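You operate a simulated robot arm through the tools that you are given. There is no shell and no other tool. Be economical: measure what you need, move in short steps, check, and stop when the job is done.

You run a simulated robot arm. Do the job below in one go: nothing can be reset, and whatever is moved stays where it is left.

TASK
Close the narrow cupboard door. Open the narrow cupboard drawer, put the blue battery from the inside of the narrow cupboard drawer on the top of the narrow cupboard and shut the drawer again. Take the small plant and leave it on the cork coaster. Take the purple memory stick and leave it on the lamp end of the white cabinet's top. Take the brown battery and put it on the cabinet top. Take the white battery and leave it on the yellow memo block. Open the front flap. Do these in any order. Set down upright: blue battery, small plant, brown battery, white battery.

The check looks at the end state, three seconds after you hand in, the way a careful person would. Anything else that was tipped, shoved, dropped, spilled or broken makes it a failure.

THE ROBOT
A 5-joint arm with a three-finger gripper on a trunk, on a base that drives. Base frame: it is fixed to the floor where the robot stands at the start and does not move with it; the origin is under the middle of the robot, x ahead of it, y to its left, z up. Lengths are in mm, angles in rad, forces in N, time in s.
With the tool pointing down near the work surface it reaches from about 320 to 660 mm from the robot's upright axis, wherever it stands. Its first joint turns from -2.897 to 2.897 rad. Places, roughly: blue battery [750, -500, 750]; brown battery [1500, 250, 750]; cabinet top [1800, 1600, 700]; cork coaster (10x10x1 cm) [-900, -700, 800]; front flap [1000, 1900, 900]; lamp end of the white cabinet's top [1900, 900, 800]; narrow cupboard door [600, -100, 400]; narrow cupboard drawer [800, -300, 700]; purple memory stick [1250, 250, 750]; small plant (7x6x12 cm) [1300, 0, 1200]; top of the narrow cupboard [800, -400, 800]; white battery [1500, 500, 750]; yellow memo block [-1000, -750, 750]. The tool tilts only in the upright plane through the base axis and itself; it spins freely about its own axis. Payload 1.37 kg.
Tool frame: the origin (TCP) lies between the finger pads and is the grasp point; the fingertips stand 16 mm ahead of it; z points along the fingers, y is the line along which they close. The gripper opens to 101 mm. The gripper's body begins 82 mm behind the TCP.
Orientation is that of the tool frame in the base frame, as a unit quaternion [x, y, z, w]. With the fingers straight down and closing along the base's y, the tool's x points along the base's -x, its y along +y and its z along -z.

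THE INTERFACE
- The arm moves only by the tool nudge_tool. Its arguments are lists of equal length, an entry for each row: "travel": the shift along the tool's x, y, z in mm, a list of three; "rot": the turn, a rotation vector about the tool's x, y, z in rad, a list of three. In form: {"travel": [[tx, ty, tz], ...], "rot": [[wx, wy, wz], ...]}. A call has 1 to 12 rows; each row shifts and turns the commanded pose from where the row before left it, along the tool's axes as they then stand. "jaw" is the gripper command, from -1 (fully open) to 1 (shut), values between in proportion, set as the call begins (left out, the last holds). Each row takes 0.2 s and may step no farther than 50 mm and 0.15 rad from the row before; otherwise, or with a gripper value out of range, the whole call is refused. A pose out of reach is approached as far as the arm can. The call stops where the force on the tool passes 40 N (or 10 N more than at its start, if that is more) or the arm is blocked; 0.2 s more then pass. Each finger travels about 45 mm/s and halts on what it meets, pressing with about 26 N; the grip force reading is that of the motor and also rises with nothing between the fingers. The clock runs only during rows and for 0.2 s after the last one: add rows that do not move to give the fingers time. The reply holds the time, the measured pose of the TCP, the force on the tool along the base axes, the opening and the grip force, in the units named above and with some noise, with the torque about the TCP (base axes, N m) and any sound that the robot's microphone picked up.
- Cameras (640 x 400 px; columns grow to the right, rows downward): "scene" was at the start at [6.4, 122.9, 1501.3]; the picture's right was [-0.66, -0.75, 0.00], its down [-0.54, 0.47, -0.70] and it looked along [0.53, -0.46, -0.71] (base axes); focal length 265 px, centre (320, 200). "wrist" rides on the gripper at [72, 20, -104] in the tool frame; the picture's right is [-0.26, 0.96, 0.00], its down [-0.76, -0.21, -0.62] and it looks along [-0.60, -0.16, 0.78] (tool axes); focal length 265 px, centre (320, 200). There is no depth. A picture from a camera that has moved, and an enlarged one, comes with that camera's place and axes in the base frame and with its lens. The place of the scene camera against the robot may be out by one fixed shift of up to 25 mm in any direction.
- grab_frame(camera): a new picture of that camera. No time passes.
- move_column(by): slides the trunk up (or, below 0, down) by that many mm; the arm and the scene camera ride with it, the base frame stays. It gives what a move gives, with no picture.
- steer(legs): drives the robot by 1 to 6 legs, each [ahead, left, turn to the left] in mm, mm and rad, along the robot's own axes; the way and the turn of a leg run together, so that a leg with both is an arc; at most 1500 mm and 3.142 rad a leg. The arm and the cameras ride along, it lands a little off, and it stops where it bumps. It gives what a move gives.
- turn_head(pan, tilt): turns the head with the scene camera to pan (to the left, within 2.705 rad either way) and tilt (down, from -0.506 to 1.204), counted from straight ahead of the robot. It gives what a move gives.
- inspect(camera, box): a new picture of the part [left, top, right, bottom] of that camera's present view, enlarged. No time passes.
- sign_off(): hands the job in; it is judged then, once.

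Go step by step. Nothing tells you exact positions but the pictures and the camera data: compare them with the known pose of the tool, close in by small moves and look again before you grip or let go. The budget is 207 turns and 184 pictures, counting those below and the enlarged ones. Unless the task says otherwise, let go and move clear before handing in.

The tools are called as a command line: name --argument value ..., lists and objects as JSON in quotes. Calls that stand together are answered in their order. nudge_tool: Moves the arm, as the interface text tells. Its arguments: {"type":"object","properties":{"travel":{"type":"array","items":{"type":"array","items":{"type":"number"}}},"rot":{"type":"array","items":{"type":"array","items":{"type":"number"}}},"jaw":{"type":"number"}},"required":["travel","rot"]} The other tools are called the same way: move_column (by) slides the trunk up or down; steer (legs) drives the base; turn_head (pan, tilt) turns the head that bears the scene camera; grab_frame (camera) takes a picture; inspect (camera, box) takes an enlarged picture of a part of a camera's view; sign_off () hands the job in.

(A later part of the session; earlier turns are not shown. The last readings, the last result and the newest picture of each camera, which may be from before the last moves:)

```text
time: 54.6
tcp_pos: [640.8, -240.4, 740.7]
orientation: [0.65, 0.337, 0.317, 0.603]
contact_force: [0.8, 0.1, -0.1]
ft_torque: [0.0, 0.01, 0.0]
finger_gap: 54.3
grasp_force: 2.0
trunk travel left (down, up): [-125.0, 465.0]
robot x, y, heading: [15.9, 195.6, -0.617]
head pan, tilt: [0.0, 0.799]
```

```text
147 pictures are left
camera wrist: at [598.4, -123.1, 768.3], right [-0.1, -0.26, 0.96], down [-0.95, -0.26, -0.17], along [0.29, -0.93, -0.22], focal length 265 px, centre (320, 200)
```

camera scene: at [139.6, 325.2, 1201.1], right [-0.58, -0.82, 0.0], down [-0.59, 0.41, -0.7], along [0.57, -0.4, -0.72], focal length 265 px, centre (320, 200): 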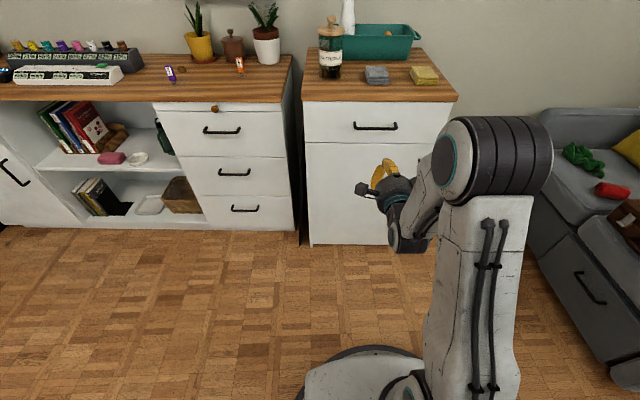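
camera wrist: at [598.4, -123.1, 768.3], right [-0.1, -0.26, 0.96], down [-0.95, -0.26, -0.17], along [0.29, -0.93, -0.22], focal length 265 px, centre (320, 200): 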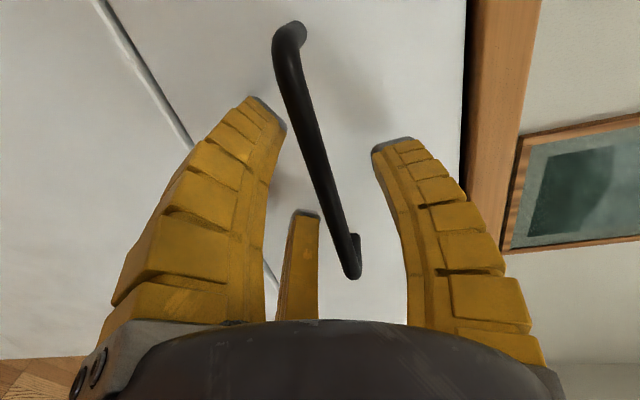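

nudge_tool --travel '[[0, 0.2, 4], [0, 0.2, 4], [0, 0, 0]]' --rot '[[0, 0, 0], [0, 0, 0], [0, 0, 0]]'

nudge_tool --travel '[[0, 0, 0], [0, 0, 0], [0, 0, 0], [0, 0, 0], [0, 0, 0]]' --rot '[[0, 0, 0], [0, 0, 0], [0, 0, 0], [0, 0, 0], [0, 0, 0]]' --jaw 1

nudge_tool --travel '[[0, 0, -8], [0, -0.5, -8], [0, -0.5, -8], [0, -0.5, -8]]' --rot '[[0, 0, 0], [0, 0, 0], [0, 0, 0], [0, 0, 0]]'

grab_frame --camera "wrist"

```text
time: 55.4
tcp_pos: [646.7, -245.5, 741.7]
orientation: [0.649, 0.337, 0.318, 0.604]
contact_force: [-0.3, -0.3, 0.4]
ft_torque: [0.0, 0.01, 0.01]
finger_gap: 54.1
grasp_force: 2.6
trunk travel left (down, up): [-125.0, 465.0]
robot x, y, heading: [16.3, 194.7, -0.612]
head pan, tilt: [0.0, 0.799]
```

```text
time: 56.6
tcp_pos: [647.0, -245.4, 739.1]
orientation: [0.649, 0.339, 0.317, 0.603]
contact_force: [2.1, 1.4, -3.5]
ft_torque: [-0.14, 0.03, 0.06]
finger_gap: 5.8
grasp_force: 27.5
trunk travel left (down, up): [-125.0, 465.0]
robot x, y, heading: [16.1, 195.7, -0.615]
head pan, tilt: [0.0, 0.799]
```

```text
time: 57.6
tcp_pos: [621.0, -226.0, 739.2]
orientation: [0.649, 0.339, 0.317, 0.603]
contact_force: [4.7, 5.8, -10.9]
ft_torque: [-0.2, 0.01, 0.01]
finger_gap: 6.0
grasp_force: 27.7
trunk travel left (down, up): [-125.0, 465.0]
robot x, y, heading: [17.3, 192.4, -0.613]
head pan, tilt: [0.0, 0.799]
```

```text
146 pictures are left
camera wrist: at [579.4, -108.1, 767.4], right [-0.09, -0.26, 0.96], down [-0.95, -0.26, -0.16], along [0.29, -0.93, -0.22], focal length 265 px, centre (320, 200)
```

wrist: 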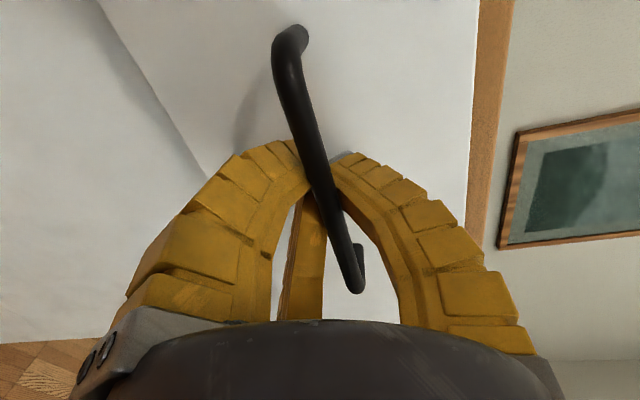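

Now it holds and the drawer is moving. I'll keep pulling.

nudge_tool --travel '[[0, -2.5, -18], [0, -1.4, -20], [0, -1.4, -20], [0, -1.4, -20], [0, -1.4, -20], [0, -1.4, -20], [0, -1.4, -20], [0, -1.4, -20], [0, -1.4, -20]]' --rot '[[0, 0, 0], [0, 0, 0], [0, 0, 0], [0, 0, 0], [0, 0, 0], [0, 0, 0], [0, 0, 0], [0, 0, 0], [0, 0, 0]]'

grab_frame --camera "scene"

```text
time: 59.6
tcp_pos: [475.2, -125.2, 740.0]
orientation: [0.65, 0.339, 0.316, 0.602]
contact_force: [1.3, 5.4, -13.9]
ft_torque: [-0.25, -0.03, -0.02]
finger_gap: 1.6
grasp_force: 28.0
trunk travel left (down, up): [-125.0, 465.0]
robot x, y, heading: [15.3, 195.8, -0.613]
head pan, tilt: [0.0, 0.799]
```

```text
145 pictures are left
camera scene: at [140.6, 325.1, 1200.9], right [-0.58, -0.82, 0.0], down [-0.59, 0.41, -0.7], along [0.57, -0.4, -0.72], focal length 265 px, centre (320, 200)
```

scene: 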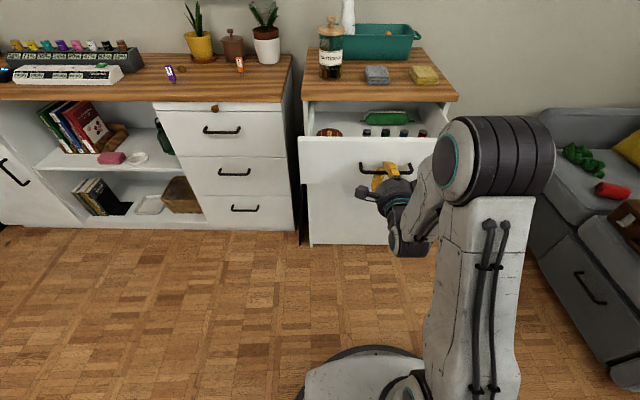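

inspect --camera "scene" --box '[300, 80, 460, 180]'

grab_frame --camera "wrist"

```text
4.00 times, centred on (380, 130) of scene
camera zoom: at [140.6, 325.1, 1200.9], right [-0.58, -0.82, 0.0], down [-0.59, 0.41, -0.7], along [0.57, -0.4, -0.72], focal length 1060 px, centre (80, 480)
```

zoom: 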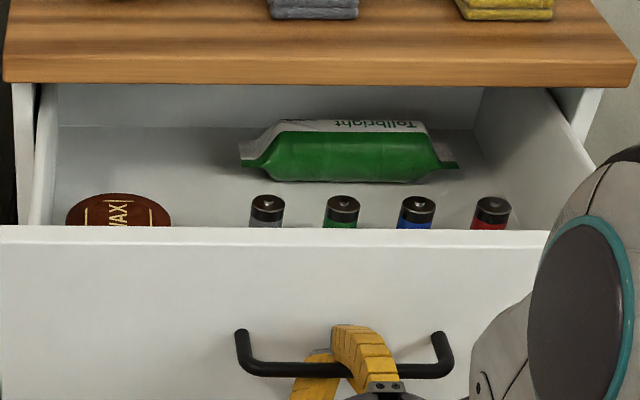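

```text
143 pictures are left
camera wrist: at [432.6, -7.4, 767.3], right [-0.09, -0.26, 0.96], down [-0.95, -0.26, -0.16], along [0.29, -0.93, -0.22], focal length 265 px, centre (320, 200)
```

wrist: 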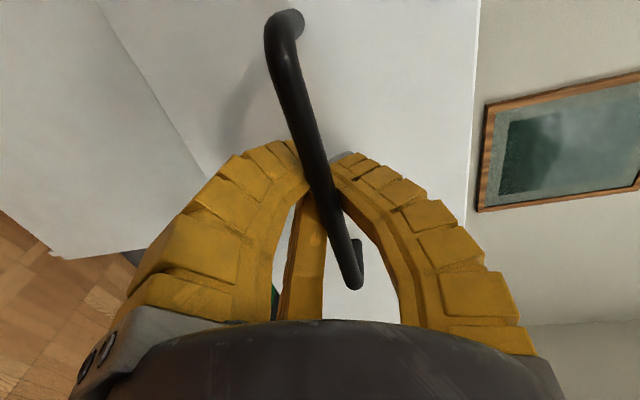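

The drawer holds four upright batteries, with blue third from the left. I need more opening to reach in from above, so I'll pull further.

nudge_tool --travel '[[0, -3.5, -15], [0, -1.1, -15], [0, -1.1, -15], [0, -1.1, -15], [0, -1.1, -15], [0, -1.1, -15]]' --rot '[[0, 0, 0], [0, 0, 0], [0, 0, 0], [0, 0, 0], [0, 0, 0], [0, 0, 0]]'

inspect --camera "scene" --box '[300, 80, 460, 180]'

```text
time: 61.0
tcp_pos: [461.9, -116.5, 739.9]
orientation: [0.648, 0.337, 0.318, 0.604]
contact_force: [2.9, -0.6, -1.3]
ft_torque: [-0.11, 0.01, -0.11]
finger_gap: 5.9
grasp_force: 28.1
out of reach, approached as far as the arm can: row 2, 3, 4, 5, 6
trunk travel left (down, up): [-125.0, 465.0]
robot x, y, heading: [20.6, 194.8, -0.614]
head pan, tilt: [0.0, 0.799]
```

```text
4.00 times, centred on (380, 130) of scene
camera zoom: at [139.7, 325.2, 1201.1], right [-0.58, -0.82, 0.0], down [-0.59, 0.41, -0.7], along [0.57, -0.4, -0.72], focal length 1060 px, centre (80, 480)
```

zoom: 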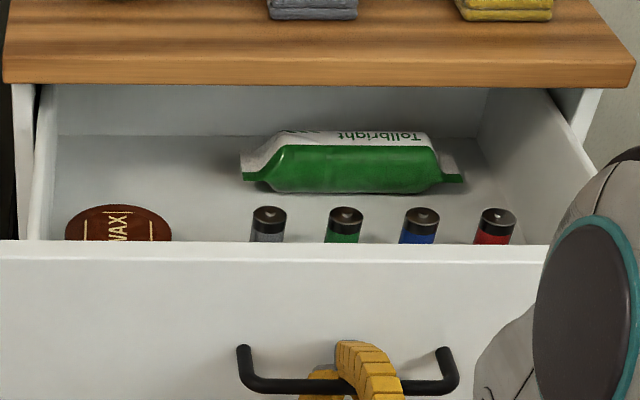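

turn_head --pan 2.5 --tilt 1.1

grab_frame --camera "scene"

```text
time: 63.3
tcp_pos: [461.7, -115.9, 739.6]
orientation: [0.649, 0.337, 0.318, 0.604]
contact_force: [1.2, -0.5, 6.1]
ft_torque: [0.01, 0.05, -0.01]
finger_gap: 5.9
grasp_force: 28.2
trunk travel left (down, up): [-125.0, 465.0]
robot x, y, heading: [22.0, 192.9, -0.61]
head pan, tilt: [2.499, 1.1]
```

```text
141 pictures are left
camera scene: at [53.8, 431.8, 1179.3], right [0.95, 0.31, 0.0], down [0.28, -0.85, -0.45], along [-0.14, 0.43, -0.89], focal length 265 px, centre (320, 200)
```

scene: 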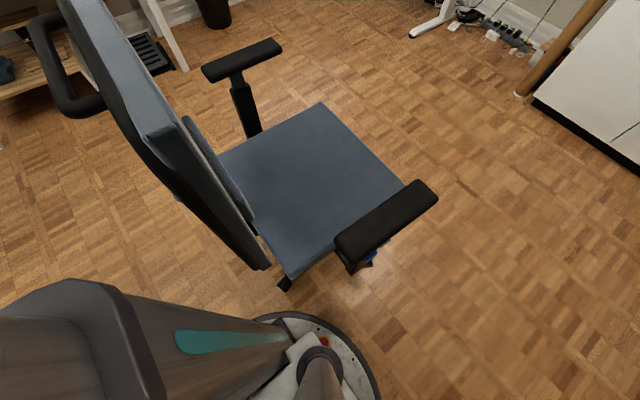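

The chair leaves room for about 60 mm of backward driving. I'll use that to pull the drawer further.

steer --legs '[[-60, 0, 0]]'

turn_head --pan -0.1 --tilt 0.9

grab_frame --camera "scene"

```text
time: 64.2
tcp_pos: [412.2, -82.2, 738.5]
orientation: [0.649, 0.337, 0.318, 0.604]
contact_force: [0.1, 0.4, -0.2]
ft_torque: [-0.03, 0.03, 0.01]
finger_gap: 0.0
grasp_force: 27.8
trunk travel left (down, up): [-125.0, 465.0]
robot x, y, heading: [-30.7, 227.4, -0.606]
head pan, tilt: [2.499, 1.1]
```

```text
time: 66.6
tcp_pos: [412.6, -81.8, 738.0]
orientation: [0.65, 0.338, 0.317, 0.603]
contact_force: [0.3, -0.1, -0.1]
ft_torque: [0.0, 0.03, -0.02]
finger_gap: 0.0
grasp_force: 28.1
trunk travel left (down, up): [-125.0, 465.0]
robot x, y, heading: [-35.7, 229.8, -0.612]
head pan, tilt: [-0.099, 0.901]
```

```text
140 pictures are left
camera scene: at [81.6, 356.8, 1193.1], right [-0.65, -0.76, 0.0], down [-0.59, 0.51, -0.62], along [0.47, -0.41, -0.78], focal length 265 px, centre (320, 200)
```

scene: 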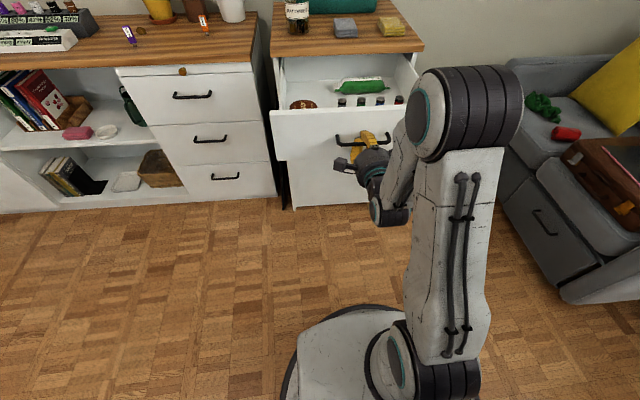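

inspect --camera "scene" --box '[260, 50, 420, 150]'

grab_frame --camera "wrist"

```text
4.00 times, centred on (340, 100) of scene
camera zoom: at [81.6, 356.8, 1193.1], right [-0.65, -0.76, 0.0], down [-0.59, 0.51, -0.62], along [0.47, -0.41, -0.78], focal length 1060 px, centre (240, 600)
```

zoom: 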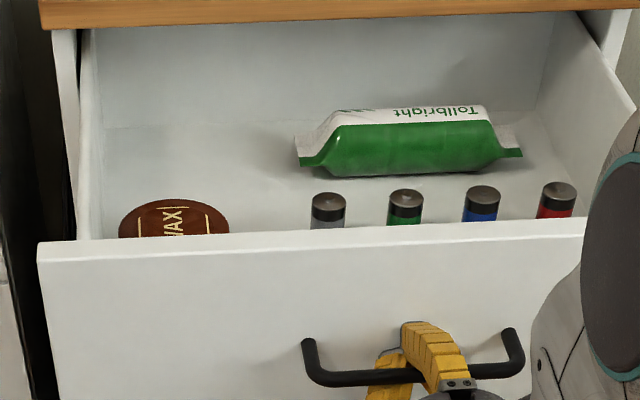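

```text
138 pictures are left
camera wrist: at [369.6, 36.3, 765.8], right [-0.1, -0.26, 0.96], down [-0.95, -0.26, -0.17], along [0.29, -0.93, -0.22], focal length 265 px, centre (320, 200)
```

wrist: 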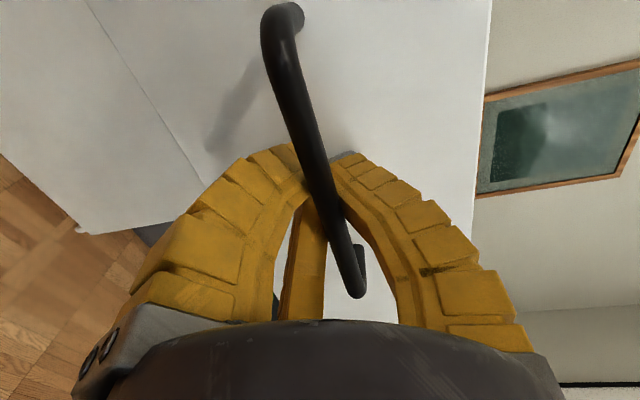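

The drawer is now open about 260 mm and the bar is still in hand. I'll release, back off with a slight right step away from the chair, and raise the arm.

nudge_tool --travel '[[0, 0, 0], [0, 0, 0], [0, 0, 0], [0, 0, 0]]' --rot '[[0, 0, 0], [0, 0, 0], [0, 0, 0], [0, 0, 0]]' --jaw 0

steer --legs '[[-48, -25, 0]]'

move_column --by 300

grab_frame --camera "wrist"

grab_frame --camera "scene"

```text
time: 67.6
tcp_pos: [412.5, -82.0, 737.6]
orientation: [0.65, 0.337, 0.317, 0.603]
contact_force: [-1.5, 0.6, -1.0]
ft_torque: [0.0, -0.01, 0.01]
finger_gap: 54.3
grasp_force: 2.1
trunk travel left (down, up): [-125.0, 465.0]
robot x, y, heading: [-32.9, 229.2, -0.613]
head pan, tilt: [-0.099, 0.901]
```

```text
time: 68.5
tcp_pos: [359.8, -75.2, 738.6]
orientation: [0.649, 0.338, 0.318, 0.603]
contact_force: [0.3, 0.0, 0.5]
ft_torque: [0.0, -0.05, 0.01]
finger_gap: 54.5
grasp_force: 2.8
trunk travel left (down, up): [-125.0, 465.0]
robot x, y, heading: [-85.9, 235.5, -0.612]
head pan, tilt: [-0.099, 0.901]
```

```text
time: 71.5
tcp_pos: [358.3, -74.1, 1038.2]
orientation: [0.65, 0.338, 0.318, 0.602]
contact_force: [-0.6, 0.4, -0.1]
ft_torque: [-0.03, 0.0, 0.03]
finger_gap: 54.5
grasp_force: 2.5
trunk travel left (down, up): [-425.0, 165.0]
robot x, y, heading: [-80.7, 233.9, -0.62]
head pan, tilt: [-0.099, 0.901]
```

```text
137 pictures are left
camera wrist: at [316.4, 43.3, 1065.7], right [-0.1, -0.26, 0.96], down [-0.95, -0.26, -0.17], along [0.29, -0.93, -0.22], focal length 265 px, centre (320, 200)
```

wrist: 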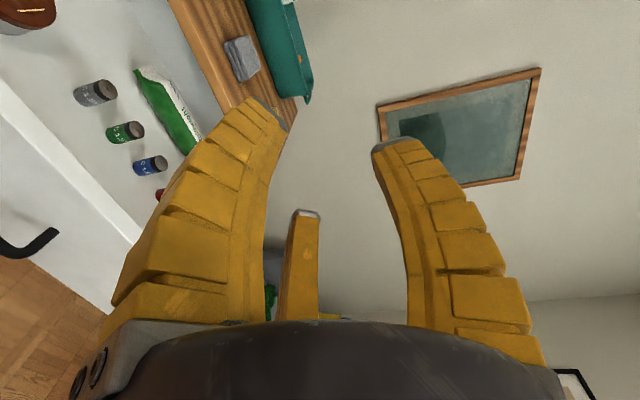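

```text
136 pictures are left
camera scene: at [28.5, 363.8, 1493.1], right [-0.65, -0.76, 0.0], down [-0.59, 0.51, -0.62], along [0.47, -0.41, -0.78], focal length 265 px, centre (320, 200)
```

scene: 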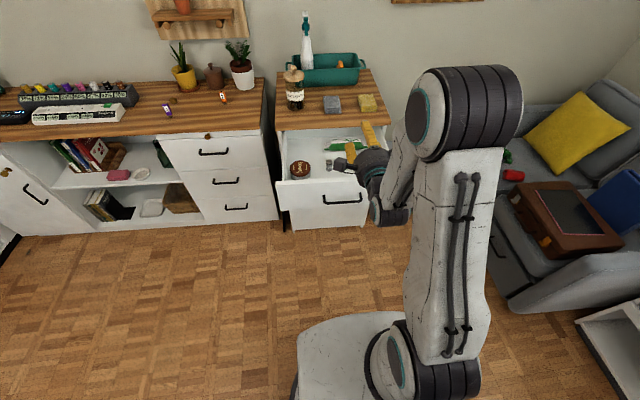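

Blue battery seen, and all four stand free. I'll bring the tool back to vertical with the camera on the robot side.

nudge_tool --travel '[[0, 0, 0], [0, 0, 0], [0, 0, 0], [0, 0, 0], [0, 0, 0], [0, 0, 0], [0, 0, 0], [0, 0, 0], [0, 0, 0], [0, 0, 0]]' --rot '[[0.15, 0, 0], [0.15, 0, 0], [0.15, 0, 0], [0.15, 0, 0], [0.15, 0, 0], [0.15, 0, 0], [0.15, 0, 0], [0.15, 0, 0], [0.15, 0, 0], [0.15, 0, 0]]'

nudge_tool --travel '[[0, 0, 0], [0, 0, 0], [0, 0, 0], [0, 0, 0], [0, 0, 0], [0, 0, 0], [0, 0, 0], [0, 0, 0], [0, 0, 0], [0, 0, 0], [0, 0, 0]]' --rot '[[0, 0, -0.143], [0, 0, -0.143], [0, 0, -0.143], [0, 0, -0.143], [0, 0, -0.143], [0, 0, -0.143], [0, 0, -0.143], [0, 0, -0.143], [0, 0, -0.143], [0, 0, -0.143], [0, 0, -0.141]]'

grab_frame --camera "wrist"

```text
time: 73.7
tcp_pos: [359.8, -74.5, 1037.9]
orientation: [0.886, 0.464, -0.001, -0.001]
contact_force: [0.9, -0.1, -0.1]
ft_torque: [0.02, -0.02, -0.01]
finger_gap: 54.3
grasp_force: 2.9
trunk travel left (down, up): [-425.0, 165.0]
robot x, y, heading: [-89.1, 234.0, -0.617]
head pan, tilt: [-0.099, 0.901]
```

```text
time: 76.1
tcp_pos: [359.1, -74.6, 1039.0]
orientation: [0.299, 0.954, 0.0, 0.0]
contact_force: [0.7, -0.5, -0.7]
ft_torque: [-0.01, 0.03, 0.0]
finger_gap: 54.2
grasp_force: 3.1
trunk travel left (down, up): [-425.0, 165.0]
robot x, y, heading: [-85.6, 236.2, -0.618]
head pan, tilt: [-0.099, 0.901]
```

```text
135 pictures are left
camera wrist: at [311.9, -17.0, 1142.8], right [0.77, 0.64, 0.0], down [0.5, -0.6, 0.62], along [0.4, -0.48, -0.78], focal length 265 px, centre (320, 200)
```

wrist: 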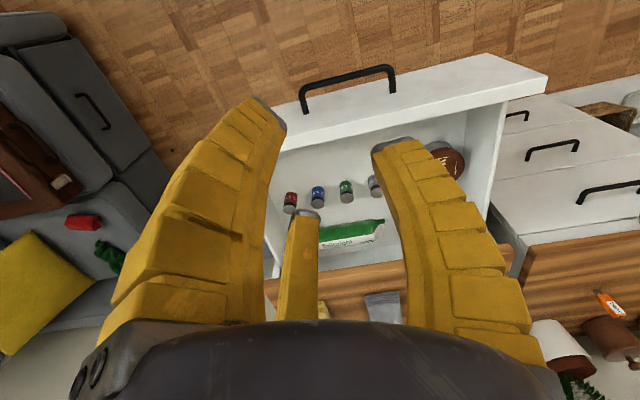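

Tool is vertical and aligned; the blue battery is at about p≈580, q≈75. I'll drive forward and right to bring it within reach, then check.

steer --legs '[[180, -70, 0]]'

nudge_tool --travel '[[0, 0, 40], [0, 0, 40], [0, 0, 40], [0, 0, 20]]' --rot '[[0, 0, 0], [0, 0, 0], [0, 0, 0], [0, 0, 0]]'

grab_frame --camera "wrist"

```text
time: 77.7
tcp_pos: [464.9, -235.7, 1038.4]
orientation: [0.299, 0.954, 0.001, -0.001]
contact_force: [0.2, 0.2, -0.6]
ft_torque: [0.03, 0.02, -0.01]
finger_gap: 54.1
grasp_force: 3.0
trunk travel left (down, up): [-425.0, 165.0]
robot x, y, heading: [21.2, 76.5, -0.612]
head pan, tilt: [-0.099, 0.901]
```

```text
time: 78.7
tcp_pos: [463.9, -235.0, 897.7]
orientation: [0.3, 0.954, 0.001, -0.001]
contact_force: [0.2, 0.8, 0.2]
ft_torque: [0.0, 0.05, -0.02]
finger_gap: 54.1
grasp_force: 3.3
trunk travel left (down, up): [-425.0, 165.0]
robot x, y, heading: [18.7, 73.8, -0.614]
head pan, tilt: [-0.099, 0.901]
```

```text
134 pictures are left
camera wrist: at [418.4, -177.5, 1002.1], right [0.77, 0.64, 0.0], down [0.5, -0.6, 0.62], along [0.4, -0.48, -0.78], focal length 265 px, centre (320, 200)
```

wrist: 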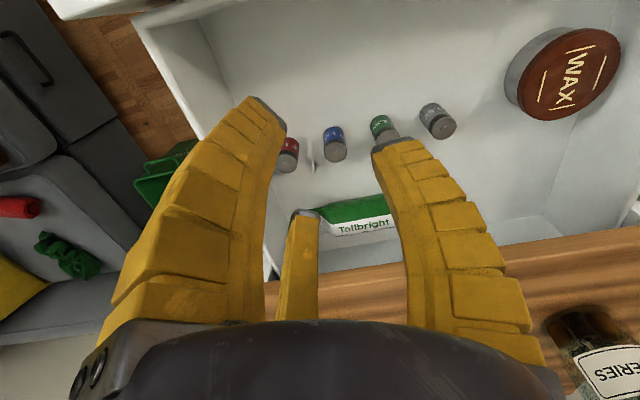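

Triangulated: blue top at p≈583, q≈75, z≈742. I'll narrow the jaw to clear its neighbours, move above it and look again.

nudge_tool --travel '[[-34, 0, 0], [-34, 0, 0], [0, 0, 40], [0, 0, 40], [0, 0, 25]]' --rot '[[0, 0, 0], [0, 0, 0], [0, 0, 0], [0, 0, 0], [0, 0, 0]]' --jaw 0.22

grab_frame --camera "wrist"

```text
time: 79.9
tcp_pos: [521.9, -273.8, 793.2]
orientation: [0.3, 0.954, 0.0, -0.001]
contact_force: [-0.8, -0.2, 0.3]
ft_torque: [-0.02, 0.03, 0.02]
finger_gap: 43.6
grasp_force: 2.8
trunk travel left (down, up): [-425.0, 165.0]
robot x, y, heading: [19.4, 73.4, -0.616]
head pan, tilt: [-0.099, 0.901]
```

```text
133 pictures are left
camera wrist: at [474.1, -216.0, 897.1], right [0.77, 0.64, 0.0], down [0.5, -0.6, 0.62], along [0.4, -0.48, -0.78], focal length 265 px, centre (320, 200)
```

wrist: 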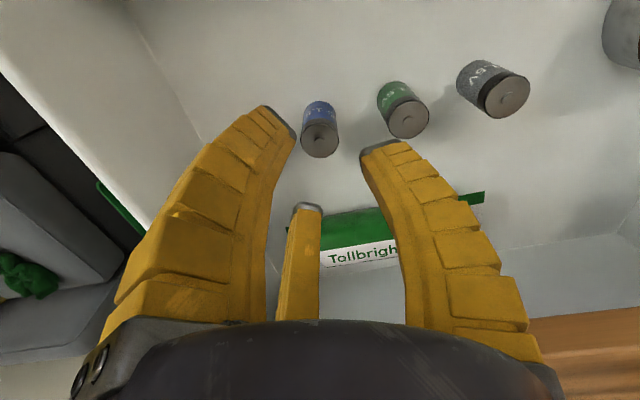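

Well centred. Descending and gripping.

nudge_tool --travel '[[0, 0, 25], [0, 0, 25], [0, 0, 20]]' --rot '[[0, 0, 0], [0, 0, 0], [0, 0, 0]]'

grab_frame --camera "wrist"

```text
time: 80.7
tcp_pos: [520.8, -274.2, 722.8]
orientation: [0.3, 0.954, 0.0, 0.0]
contact_force: [-0.5, 0.5, -0.1]
ft_torque: [0.0, -0.04, 0.0]
finger_gap: 43.6
grasp_force: 2.6
trunk travel left (down, up): [-425.0, 165.0]
robot x, y, heading: [16.4, 72.8, -0.609]
head pan, tilt: [-0.099, 0.901]
```

```text
132 pictures are left
camera wrist: at [474.1, -215.9, 827.1], right [0.77, 0.64, 0.0], down [0.5, -0.6, 0.62], along [0.4, -0.48, -0.78], focal length 265 px, centre (320, 200)
```

wrist: 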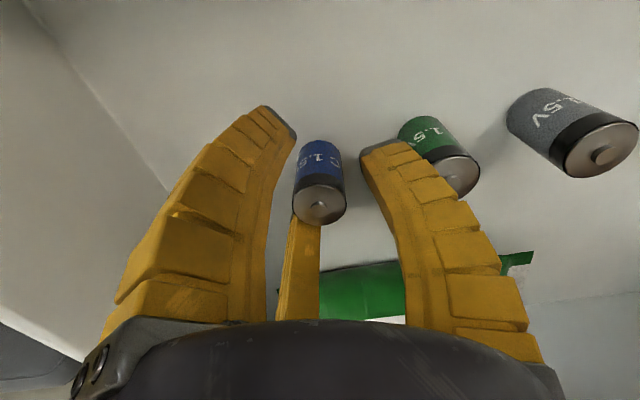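

nudge_tool --travel '[[0, 0, 0], [0, 0, 0], [0, 0, 0], [0, 0, 0]]' --rot '[[0, 0, 0], [0, 0, 0], [0, 0, 0], [0, 0, 0]]' --jaw 1

nudge_tool --travel '[[0, 0, -20], [0, 0, -40], [0, 0, -40], [0, 0, -40], [0, 0, -40]]' --rot '[[0, 0, 0], [0, 0, 0], [0, 0, 0], [0, 0, 0], [0, 0, 0]]'

grab_frame --camera "wrist"

grab_frame --camera "scene"

```text
time: 81.7
tcp_pos: [520.0, -273.8, 724.2]
orientation: [0.3, 0.954, -0.001, 0.001]
contact_force: [-1.7, 0.1, 6.8]
ft_torque: [0.04, 0.14, 0.05]
finger_gap: 22.0
grasp_force: 25.6
trunk travel left (down, up): [-425.0, 165.0]
robot x, y, heading: [19.6, 75.6, -0.616]
head pan, tilt: [-0.099, 0.901]
```

```text
time: 82.9
tcp_pos: [521.0, -273.3, 903.3]
orientation: [0.3, 0.954, 0.0, -0.001]
contact_force: [0.7, 0.0, -0.3]
ft_torque: [-0.01, -0.02, 0.0]
finger_gap: 0.0
grasp_force: 25.9
trunk travel left (down, up): [-425.0, 165.0]
robot x, y, heading: [19.7, 74.6, -0.616]
head pan, tilt: [-0.099, 0.901]
```

```text
131 pictures are left
camera wrist: at [473.3, -216.2, 1008.0], right [0.77, 0.64, 0.0], down [0.5, -0.6, 0.62], along [0.4, -0.48, -0.78], focal length 265 px, centre (320, 200)
```

wrist: 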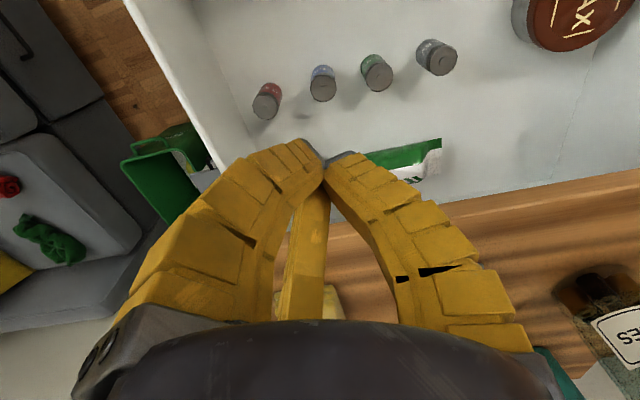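

```text
130 pictures are left
camera scene: at [134.7, 204.1, 1493.1], right [-0.66, -0.76, 0.0], down [-0.59, 0.51, -0.62], along [0.47, -0.41, -0.78], focal length 265 px, centre (320, 200)
```

scene: 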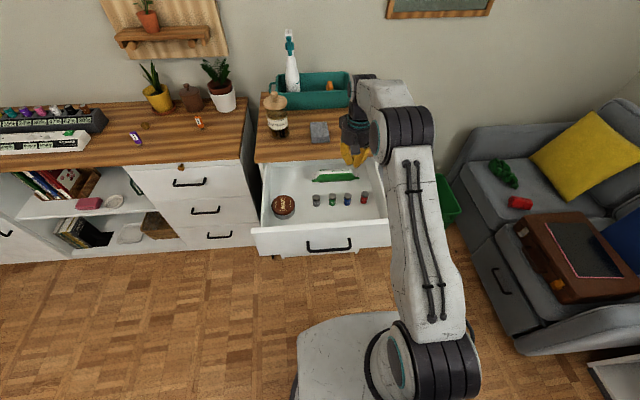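

It slipped out but still stands upright. I'll go back above it, check alignment and grip deeper.

nudge_tool --travel '[[0, 0, 40], [0, 0, 40], [0, 0, 30]]' --rot '[[0, 0, 0], [0, 0, 0], [0, 0, 0]]' --jaw 0.22

inspect --camera "wrist" --box '[220, 60, 420, 185]'

```text
time: 83.7
tcp_pos: [521.0, -273.6, 792.9]
orientation: [0.3, 0.954, 0.0, 0.0]
contact_force: [-0.8, 0.8, 1.0]
ft_torque: [-0.01, 0.0, 0.03]
finger_gap: 43.6
grasp_force: 3.5
trunk travel left (down, up): [-425.0, 165.0]
robot x, y, heading: [20.2, 70.1, -0.618]
head pan, tilt: [-0.099, 0.901]
```

```text
3.20 times, centred on (320, 122) of wrist
camera zoom: at [473.3, -215.5, 896.7], right [0.77, 0.64, 0.0], down [0.5, -0.6, 0.62], along [0.4, -0.48, -0.78], focal length 849 px, centre (320, 448)
```

zoom: 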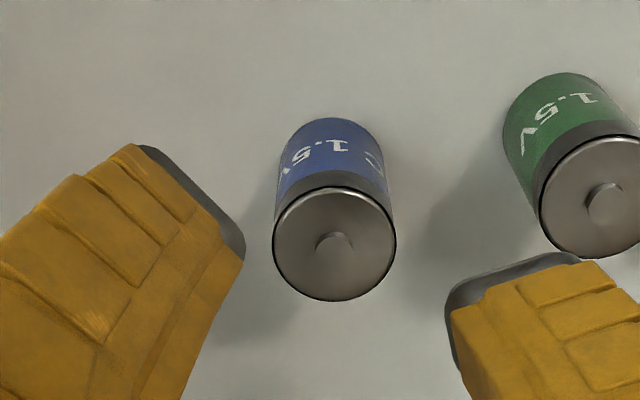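

The battery top is lower than I took it, about z≈728. I'll shift 4 mm forward, go 20 mm deeper and grip again.

nudge_tool --travel '[[-4, 1.5, 30], [0, 0, 30], [0, 0, 20], [0, 0, 9]]' --rot '[[0, 0, 0], [0, 0, 0], [0, 0, 0], [0, 0, 0]]'

grab_frame --camera "wrist"

nudge_tool --travel '[[0, 0, 0], [0, 0, 0], [0, 0, 0], [0, 0, 0]]' --rot '[[0, 0, 0], [0, 0, 0], [0, 0, 0], [0, 0, 0]]' --jaw 1

nudge_tool --travel '[[0, 0, -10], [0, 0, -15], [0, 0, -15]]' --rot '[[0, 0, 0], [0, 0, 0], [0, 0, 0]]'

grab_frame --camera "wrist"

```text
time: 84.7
tcp_pos: [526.3, -276.6, 712.6]
orientation: [0.3, 0.954, -0.002, 0.007]
contact_force: [-4.3, -5.0, 39.0]
ft_torque: [1.3, -0.99, -0.05]
finger_gap: 41.9
grasp_force: 4.0
trunk travel left (down, up): [-425.0, 165.0]
robot x, y, heading: [20.4, 74.3, -0.621]
head pan, tilt: [-0.099, 0.901]
```

```text
128 pictures are left
camera wrist: at [477.8, -218.7, 814.8], right [0.77, 0.64, 0.0], down [0.49, -0.6, 0.63], along [0.41, -0.48, -0.77], focal length 265 px, centre (320, 200)
```

wrist: 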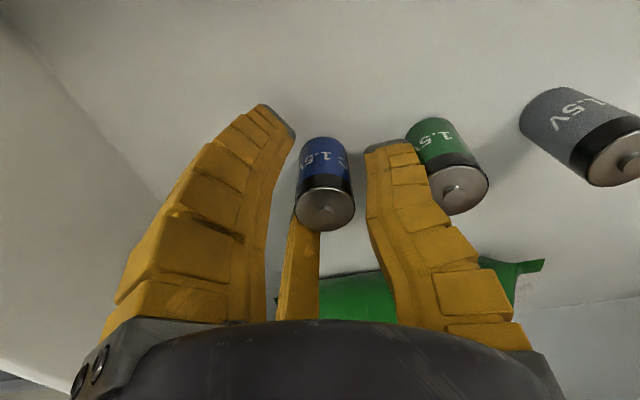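

```text
time: 85.7
tcp_pos: [525.5, -275.5, 711.1]
orientation: [0.301, 0.954, -0.001, 0.007]
contact_force: [-5.8, -9.5, 38.0]
ft_torque: [0.8, -0.8, 0.04]
finger_gap: 17.1
grasp_force: 26.2
trunk travel left (down, up): [-425.0, 165.0]
robot x, y, heading: [18.7, 74.4, -0.614]
head pan, tilt: [-0.099, 0.901]
```

```text
time: 86.5
tcp_pos: [523.2, -272.7, 744.4]
orientation: [0.299, 0.954, 0.001, -0.003]
contact_force: [0.2, 0.8, -0.2]
ft_torque: [-0.02, 0.0, 0.01]
finger_gap: 17.6
grasp_force: 25.8
trunk travel left (down, up): [-425.0, 165.0]
robot x, y, heading: [17.6, 75.0, -0.614]
head pan, tilt: [-0.099, 0.901]
```

```text
127 pictures are left
camera wrist: at [477.8, -215.8, 847.9], right [0.77, 0.64, 0.0], down [0.5, -0.6, 0.62], along [0.39, -0.47, -0.79], focal length 265 px, centre (320, 200)
```

wrist: 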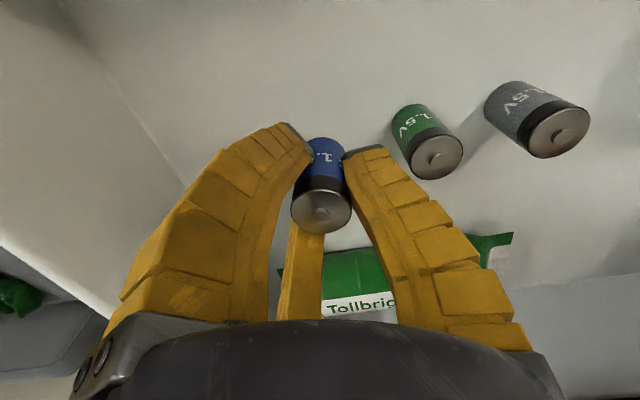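

The battery is held. The drawer floor was touched at tip z≈696. I'll lift out and look at the counter for a free spot.

nudge_tool --travel '[[0, 0, -30], [0, 0, -40], [0, 0, -40], [0, 0, -40], [0, 0, -40]]' --rot '[[0, 0, 0], [0, 0, 0], [0, 0, 0], [0, 0, 0], [0, 0, 0]]'

grab_frame --camera "wrist"

inspect --camera "scene" --box '[230, 60, 430, 185]'

```text
time: 87.7
tcp_pos: [523.8, -274.4, 934.5]
orientation: [0.298, 0.954, 0.001, -0.001]
contact_force: [0.1, 0.1, -1.4]
ft_torque: [0.01, -0.01, -0.04]
finger_gap: 17.6
grasp_force: 25.8
trunk travel left (down, up): [-425.0, 165.0]
robot x, y, heading: [22.1, 76.4, -0.615]
head pan, tilt: [-0.099, 0.901]
```

```text
126 pictures are left
camera wrist: at [476.6, -217.4, 1039.1], right [0.77, 0.64, 0.0], down [0.5, -0.6, 0.62], along [0.4, -0.48, -0.78], focal length 265 px, centre (320, 200)
```

wrist: 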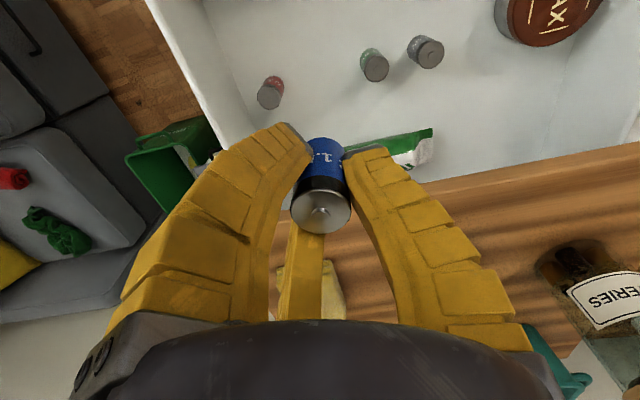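

```text
3.20 times, centred on (330, 122) of scene
camera zoom: at [134.7, 204.1, 1493.1], right [-0.66, -0.76, 0.0], down [-0.59, 0.51, -0.62], along [0.47, -0.41, -0.78], focal length 848 px, centre (288, 448)
```

zoom: 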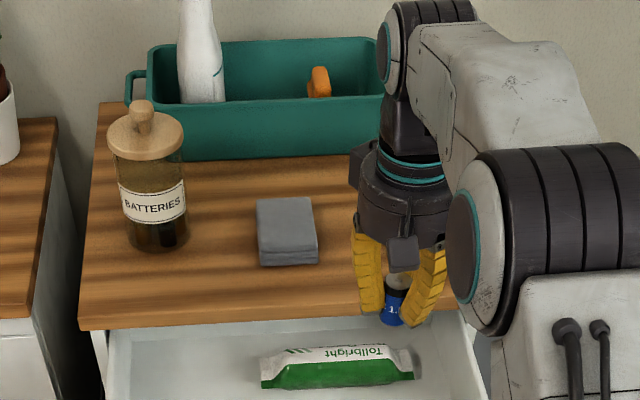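

The battery is held upright. I'll drive closer so the spot left of the sponge, near the counter's front edge, is within reach.

steer --legs '[[135, 172, 0]]'

grab_frame --camera "wrist"

grab_frame --camera "scene"

```text
time: 89.3
tcp_pos: [734.0, -210.9, 934.3]
orientation: [0.3, 0.954, 0.0, -0.001]
contact_force: [0.0, -0.2, -0.7]
ft_torque: [0.04, 0.02, 0.02]
finger_gap: 17.1
grasp_force: 26.2
trunk travel left (down, up): [-425.0, 165.0]
robot x, y, heading: [231.5, 140.9, -0.615]
head pan, tilt: [-0.099, 0.901]
```

```text
124 pictures are left
camera wrist: at [686.7, -154.9, 1038.4], right [0.77, 0.64, 0.0], down [0.5, -0.6, 0.62], along [0.4, -0.48, -0.78], focal length 265 px, centre (320, 200)
```

wrist: 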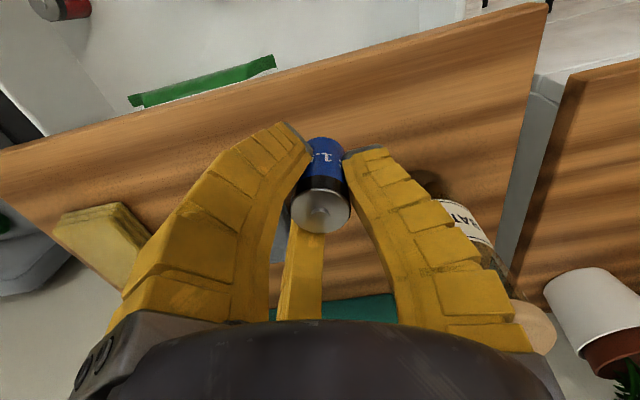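

```text
123 pictures are left
camera scene: at [345.1, 266.7, 1493.1], right [-0.66, -0.76, 0.0], down [-0.59, 0.51, -0.62], along [0.47, -0.41, -0.78], focal length 265 px, centre (320, 200)
```

scene: 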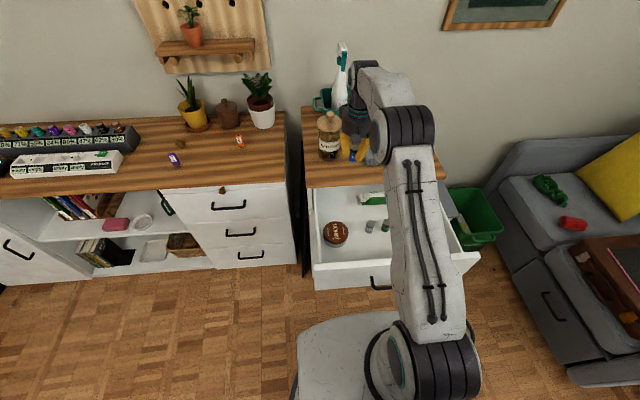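

nudge_tool --travel '[[-5, 0, 30], [0, 0, 30]]' --rot '[[0, 0, 0], [0, 0, 0]]'

nudge_tool --travel '[[0, 0, 5], [0, 0, 4], [0, 0, 4], [0, 0, 4]]' --rot '[[0, 0, 0], [0, 0, 0], [0, 0, 0], [0, 0, 0]]'

grab_frame --camera "wrist"

```text
time: 90.0
tcp_pos: [737.3, -215.1, 875.9]
orientation: [0.3, 0.954, 0.001, 0.0]
contact_force: [0.5, 0.4, -1.2]
ft_torque: [0.02, 0.02, -0.01]
finger_gap: 17.0
grasp_force: 26.2
trunk travel left (down, up): [-425.0, 165.0]
robot x, y, heading: [229.2, 136.9, -0.616]
head pan, tilt: [-0.099, 0.901]
```

```text
time: 91.0
tcp_pos: [738.0, -213.9, 861.8]
orientation: [0.299, 0.954, -0.001, 0.004]
contact_force: [7.6, 3.1, 26.4]
ft_torque: [-0.06, -0.21, 0.01]
finger_gap: 29.5
grasp_force: 25.8
trunk travel left (down, up): [-425.0, 165.0]
robot x, y, heading: [226.8, 134.8, -0.611]
head pan, tilt: [-0.099, 0.901]
```

```text
122 pictures are left
camera wrist: at [690.3, -156.1, 965.2], right [0.77, 0.64, 0.0], down [0.5, -0.6, 0.63], along [0.4, -0.48, -0.78], focal length 265 px, centre (320, 200)
```

wrist: 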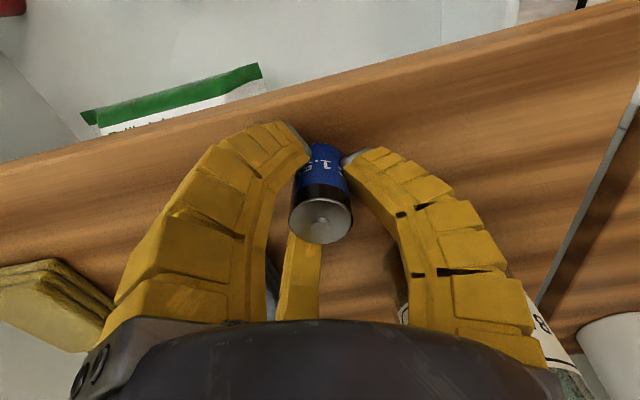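

Contact with the counter. I'll ease up a few mm, then open gently.

nudge_tool --travel '[[0, 0, -3], [0, 0, -2], [0, 0, 0]]' --rot '[[0, 0, 0], [0, 0, 0], [0, 0, 0]]'

grab_frame --camera "wrist"

```text
time: 91.8
tcp_pos: [735.8, -215.3, 862.5]
orientation: [0.3, 0.954, 0.0, 0.001]
contact_force: [5.2, 1.1, 14.9]
ft_torque: [-0.05, -0.25, 0.01]
finger_gap: 25.0
grasp_force: 25.5
trunk travel left (down, up): [-425.0, 165.0]
robot x, y, heading: [227.5, 132.3, -0.616]
head pan, tilt: [-0.099, 0.901]
```

```text
121 pictures are left
camera wrist: at [689.5, -156.9, 967.3], right [0.77, 0.64, 0.0], down [0.5, -0.6, 0.62], along [0.4, -0.48, -0.78], focal length 265 px, centre (320, 200)
```

wrist: 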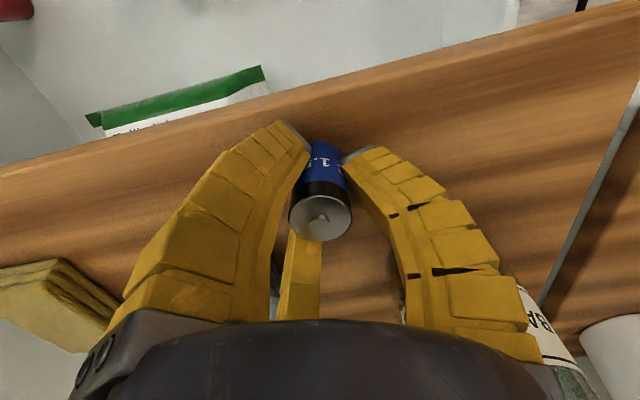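

nudge_tool --travel '[[0, 0, -2], [0, 0, -1], [0, 0, 0]]' --rot '[[0, 0, 0], [0, 0, 0], [0, 0, 0]]'

nudge_tool --travel '[[0, 0, 0], [0, 0, 0], [0, 0, 0]]' --rot '[[0, 0, 0], [0, 0, 0], [0, 0, 0]]' --jaw 0.1

grab_frame --camera "wrist"

```text
time: 92.5
tcp_pos: [737.0, -214.8, 866.1]
orientation: [0.299, 0.954, 0.0, -0.001]
contact_force: [-0.2, 3.5, 4.8]
ft_torque: [0.06, -0.11, 0.01]
finger_gap: 20.6
grasp_force: 26.2
trunk travel left (down, up): [-425.0, 165.0]
robot x, y, heading: [224.8, 140.5, -0.617]
head pan, tilt: [-0.099, 0.901]
```

```text
time: 93.3
tcp_pos: [738.1, -216.0, 866.4]
orientation: [0.3, 0.954, 0.001, -0.001]
contact_force: [-0.6, 0.2, -0.3]
ft_torque: [-0.03, 0.01, 0.01]
finger_gap: 49.7
grasp_force: 3.2
trunk travel left (down, up): [-425.0, 165.0]
robot x, y, heading: [227.1, 139.3, -0.614]
head pan, tilt: [-0.099, 0.901]
```

```text
120 pictures are left
camera wrist: at [690.3, -157.9, 969.8], right [0.77, 0.64, 0.0], down [0.5, -0.6, 0.62], along [0.4, -0.48, -0.78], focal length 265 px, centre (320, 200)
```

wrist: 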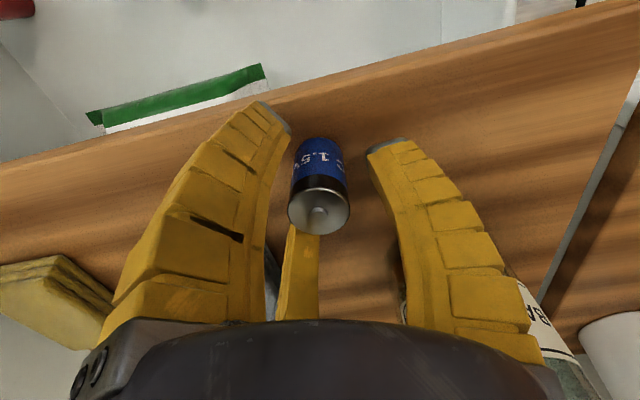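

The battery stands free. Raising and checking.

nudge_tool --travel '[[0, 0, -25], [0, 0, -40], [0, 0, -40], [0, 0, -40]]' --rot '[[0, 0, 0], [0, 0, 0], [0, 0, 0], [0, 0, 0]]'

grab_frame --camera "wrist"

```text
time: 94.3
tcp_pos: [738.0, -215.2, 1010.6]
orientation: [0.3, 0.954, 0.0, -0.001]
contact_force: [0.3, -0.7, -0.6]
ft_torque: [-0.02, -0.03, 0.02]
finger_gap: 49.6
grasp_force: 2.8
trunk travel left (down, up): [-425.0, 165.0]
robot x, y, heading: [229.4, 135.0, -0.613]
head pan, tilt: [-0.099, 0.901]
```

```text
119 pictures are left
camera wrist: at [691.9, -157.4, 1115.3], right [0.77, 0.64, 0.0], down [0.5, -0.6, 0.62], along [0.4, -0.48, -0.79], focal length 265 px, centre (320, 200)
```

wrist: 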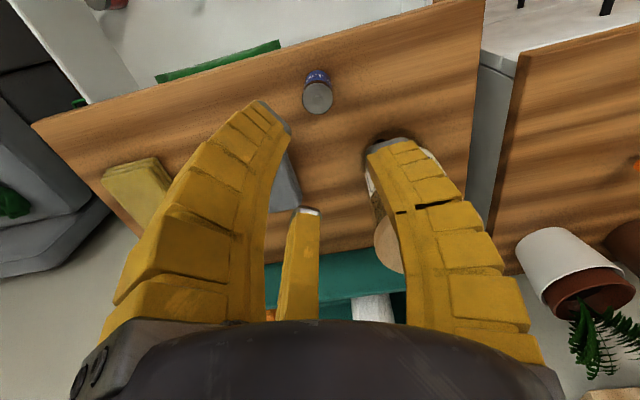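

The blue battery stands on the cupboard top. Next I'll back off and place the closed fingers in front of the drawer handle to push it shut.

steer --legs '[[-208, -78, 0]]'

nudge_tool --travel '[[40, 0, 0], [40, 0, 0], [40, 0, 0], [40, 0, 0], [35, 0, 0]]' --rot '[[0, 0, 0], [0, 0, 0], [0, 0, 0], [0, 0, 0], [0, 0, 0]]' --jaw 1

grab_frame --camera "wrist"

grab_frame --camera "scene"

```text
time: 96.0
tcp_pos: [524.3, -159.6, 1011.7]
orientation: [0.3, 0.954, -0.001, 0.0]
contact_force: [-0.2, 0.3, 0.4]
ft_torque: [0.0, 0.0, -0.01]
finger_gap: 49.2
grasp_force: 3.1
trunk travel left (down, up): [-425.0, 165.0]
robot x, y, heading: [15.8, 193.1, -0.616]
head pan, tilt: [-0.099, 0.901]
```

```text
time: 97.2
tcp_pos: [364.2, -47.4, 1011.2]
orientation: [0.3, 0.954, 0.0, 0.0]
contact_force: [-0.3, -0.7, 0.3]
ft_torque: [-0.01, 0.01, -0.05]
finger_gap: 0.1
grasp_force: 26.1
trunk travel left (down, up): [-425.0, 165.0]
robot x, y, heading: [16.7, 195.6, -0.614]
head pan, tilt: [-0.099, 0.901]
```

```text
118 pictures are left
camera wrist: at [317.8, 11.2, 1115.7], right [0.77, 0.64, 0.0], down [0.5, -0.6, 0.62], along [0.4, -0.48, -0.78], focal length 265 px, centre (320, 200)
```

wrist: 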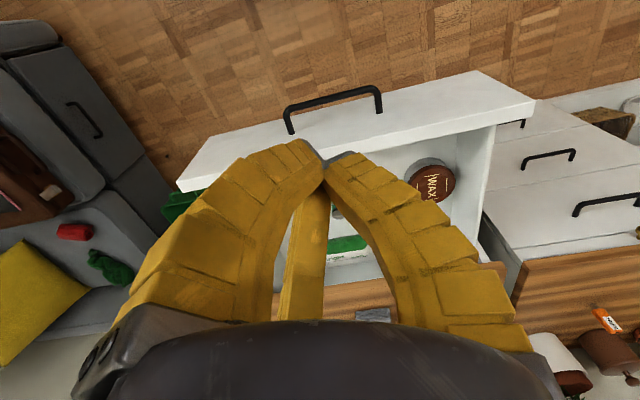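

```text
117 pictures are left
camera scene: at [130.4, 323.0, 1493.1], right [-0.66, -0.76, 0.0], down [-0.59, 0.51, -0.62], along [0.47, -0.41, -0.78], focal length 265 px, centre (320, 200)
```

scene: 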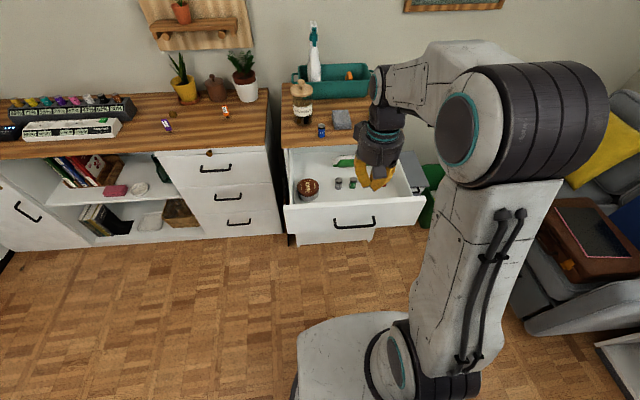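

nudge_tool --travel '[[0, 0, 46], [0, 0, 46], [0, 0, 46], [0, 0, 46], [0, 0, 46], [0, 0, 46]]' --rot '[[0, 0, 0], [0, 0, 0], [0, 0, 0], [0, 0, 0], [0, 0, 0], [0, 0, 0]]'

grab_frame --camera "wrist"

```text
time: 98.6
tcp_pos: [366.3, -48.3, 733.6]
orientation: [0.3, 0.954, 0.0, 0.0]
contact_force: [-0.4, 0.0, 0.6]
ft_torque: [-0.03, 0.02, -0.02]
finger_gap: 0.0
grasp_force: 25.6
trunk travel left (down, up): [-425.0, 165.0]
robot x, y, heading: [12.8, 194.8, -0.618]
head pan, tilt: [-0.099, 0.901]
```

```text
116 pictures are left
camera wrist: at [319.0, 9.9, 838.5], right [0.77, 0.64, 0.0], down [0.5, -0.6, 0.62], along [0.4, -0.48, -0.78], focal length 265 px, centre (320, 200)
```

wrist: 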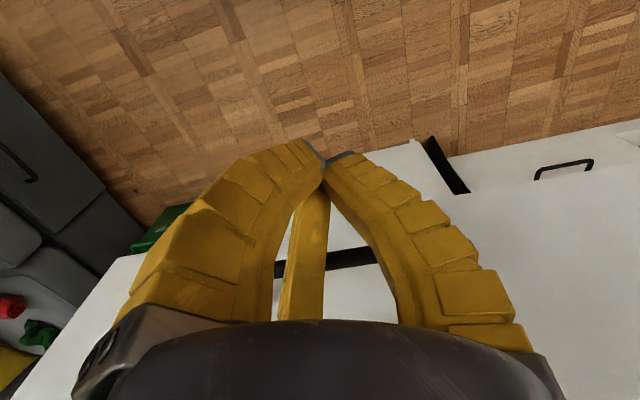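

The fingers are in front of the bar. Pushing the drawer in with the arm.

nudge_tool --travel '[[-25, 0, 0], [-28, 0, 0], [-28, 0, 0], [-28, 0, 0], [-28, 0, 0], [-28, 0, 0], [-28, 0, 0]]' --rot '[[0, 0, 0], [0, 0, 0], [0, 0, 0], [0, 0, 0], [0, 0, 0], [0, 0, 0], [0, 0, 0]]'

steer --legs '[[85, 0, 0]]'

grab_frame --camera "scene"

```text
time: 100.2
tcp_pos: [524.9, -157.7, 734.7]
orientation: [0.299, 0.954, 0.0, -0.001]
contact_force: [0.4, 0.4, -0.3]
ft_torque: [-0.02, 0.03, -0.01]
finger_gap: 0.0
grasp_force: 25.7
trunk travel left (down, up): [-425.0, 165.0]
robot x, y, heading: [15.0, 193.6, -0.614]
head pan, tilt: [-0.099, 0.901]
```

```text
time: 101.3
tcp_pos: [592.2, -207.7, 736.1]
orientation: [0.3, 0.954, 0.0, 0.0]
contact_force: [-3.4, -2.2, 16.6]
ft_torque: [-0.36, -0.36, -0.14]
finger_gap: 0.1
grasp_force: 26.0
trunk travel left (down, up): [-425.0, 165.0]
robot x, y, heading: [88.8, 143.6, -0.612]
head pan, tilt: [-0.099, 0.901]
```

```text
115 pictures are left
camera scene: at [198.9, 274.0, 1493.3], right [-0.66, -0.76, 0.0], down [-0.59, 0.51, -0.62], along [0.47, -0.41, -0.78], focal length 265 px, centre (320, 200)
```

scene: 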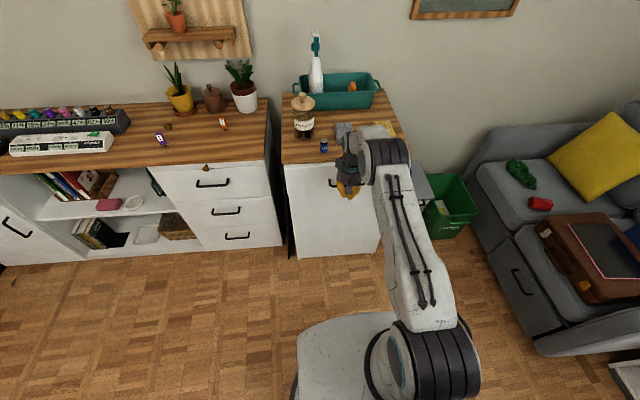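

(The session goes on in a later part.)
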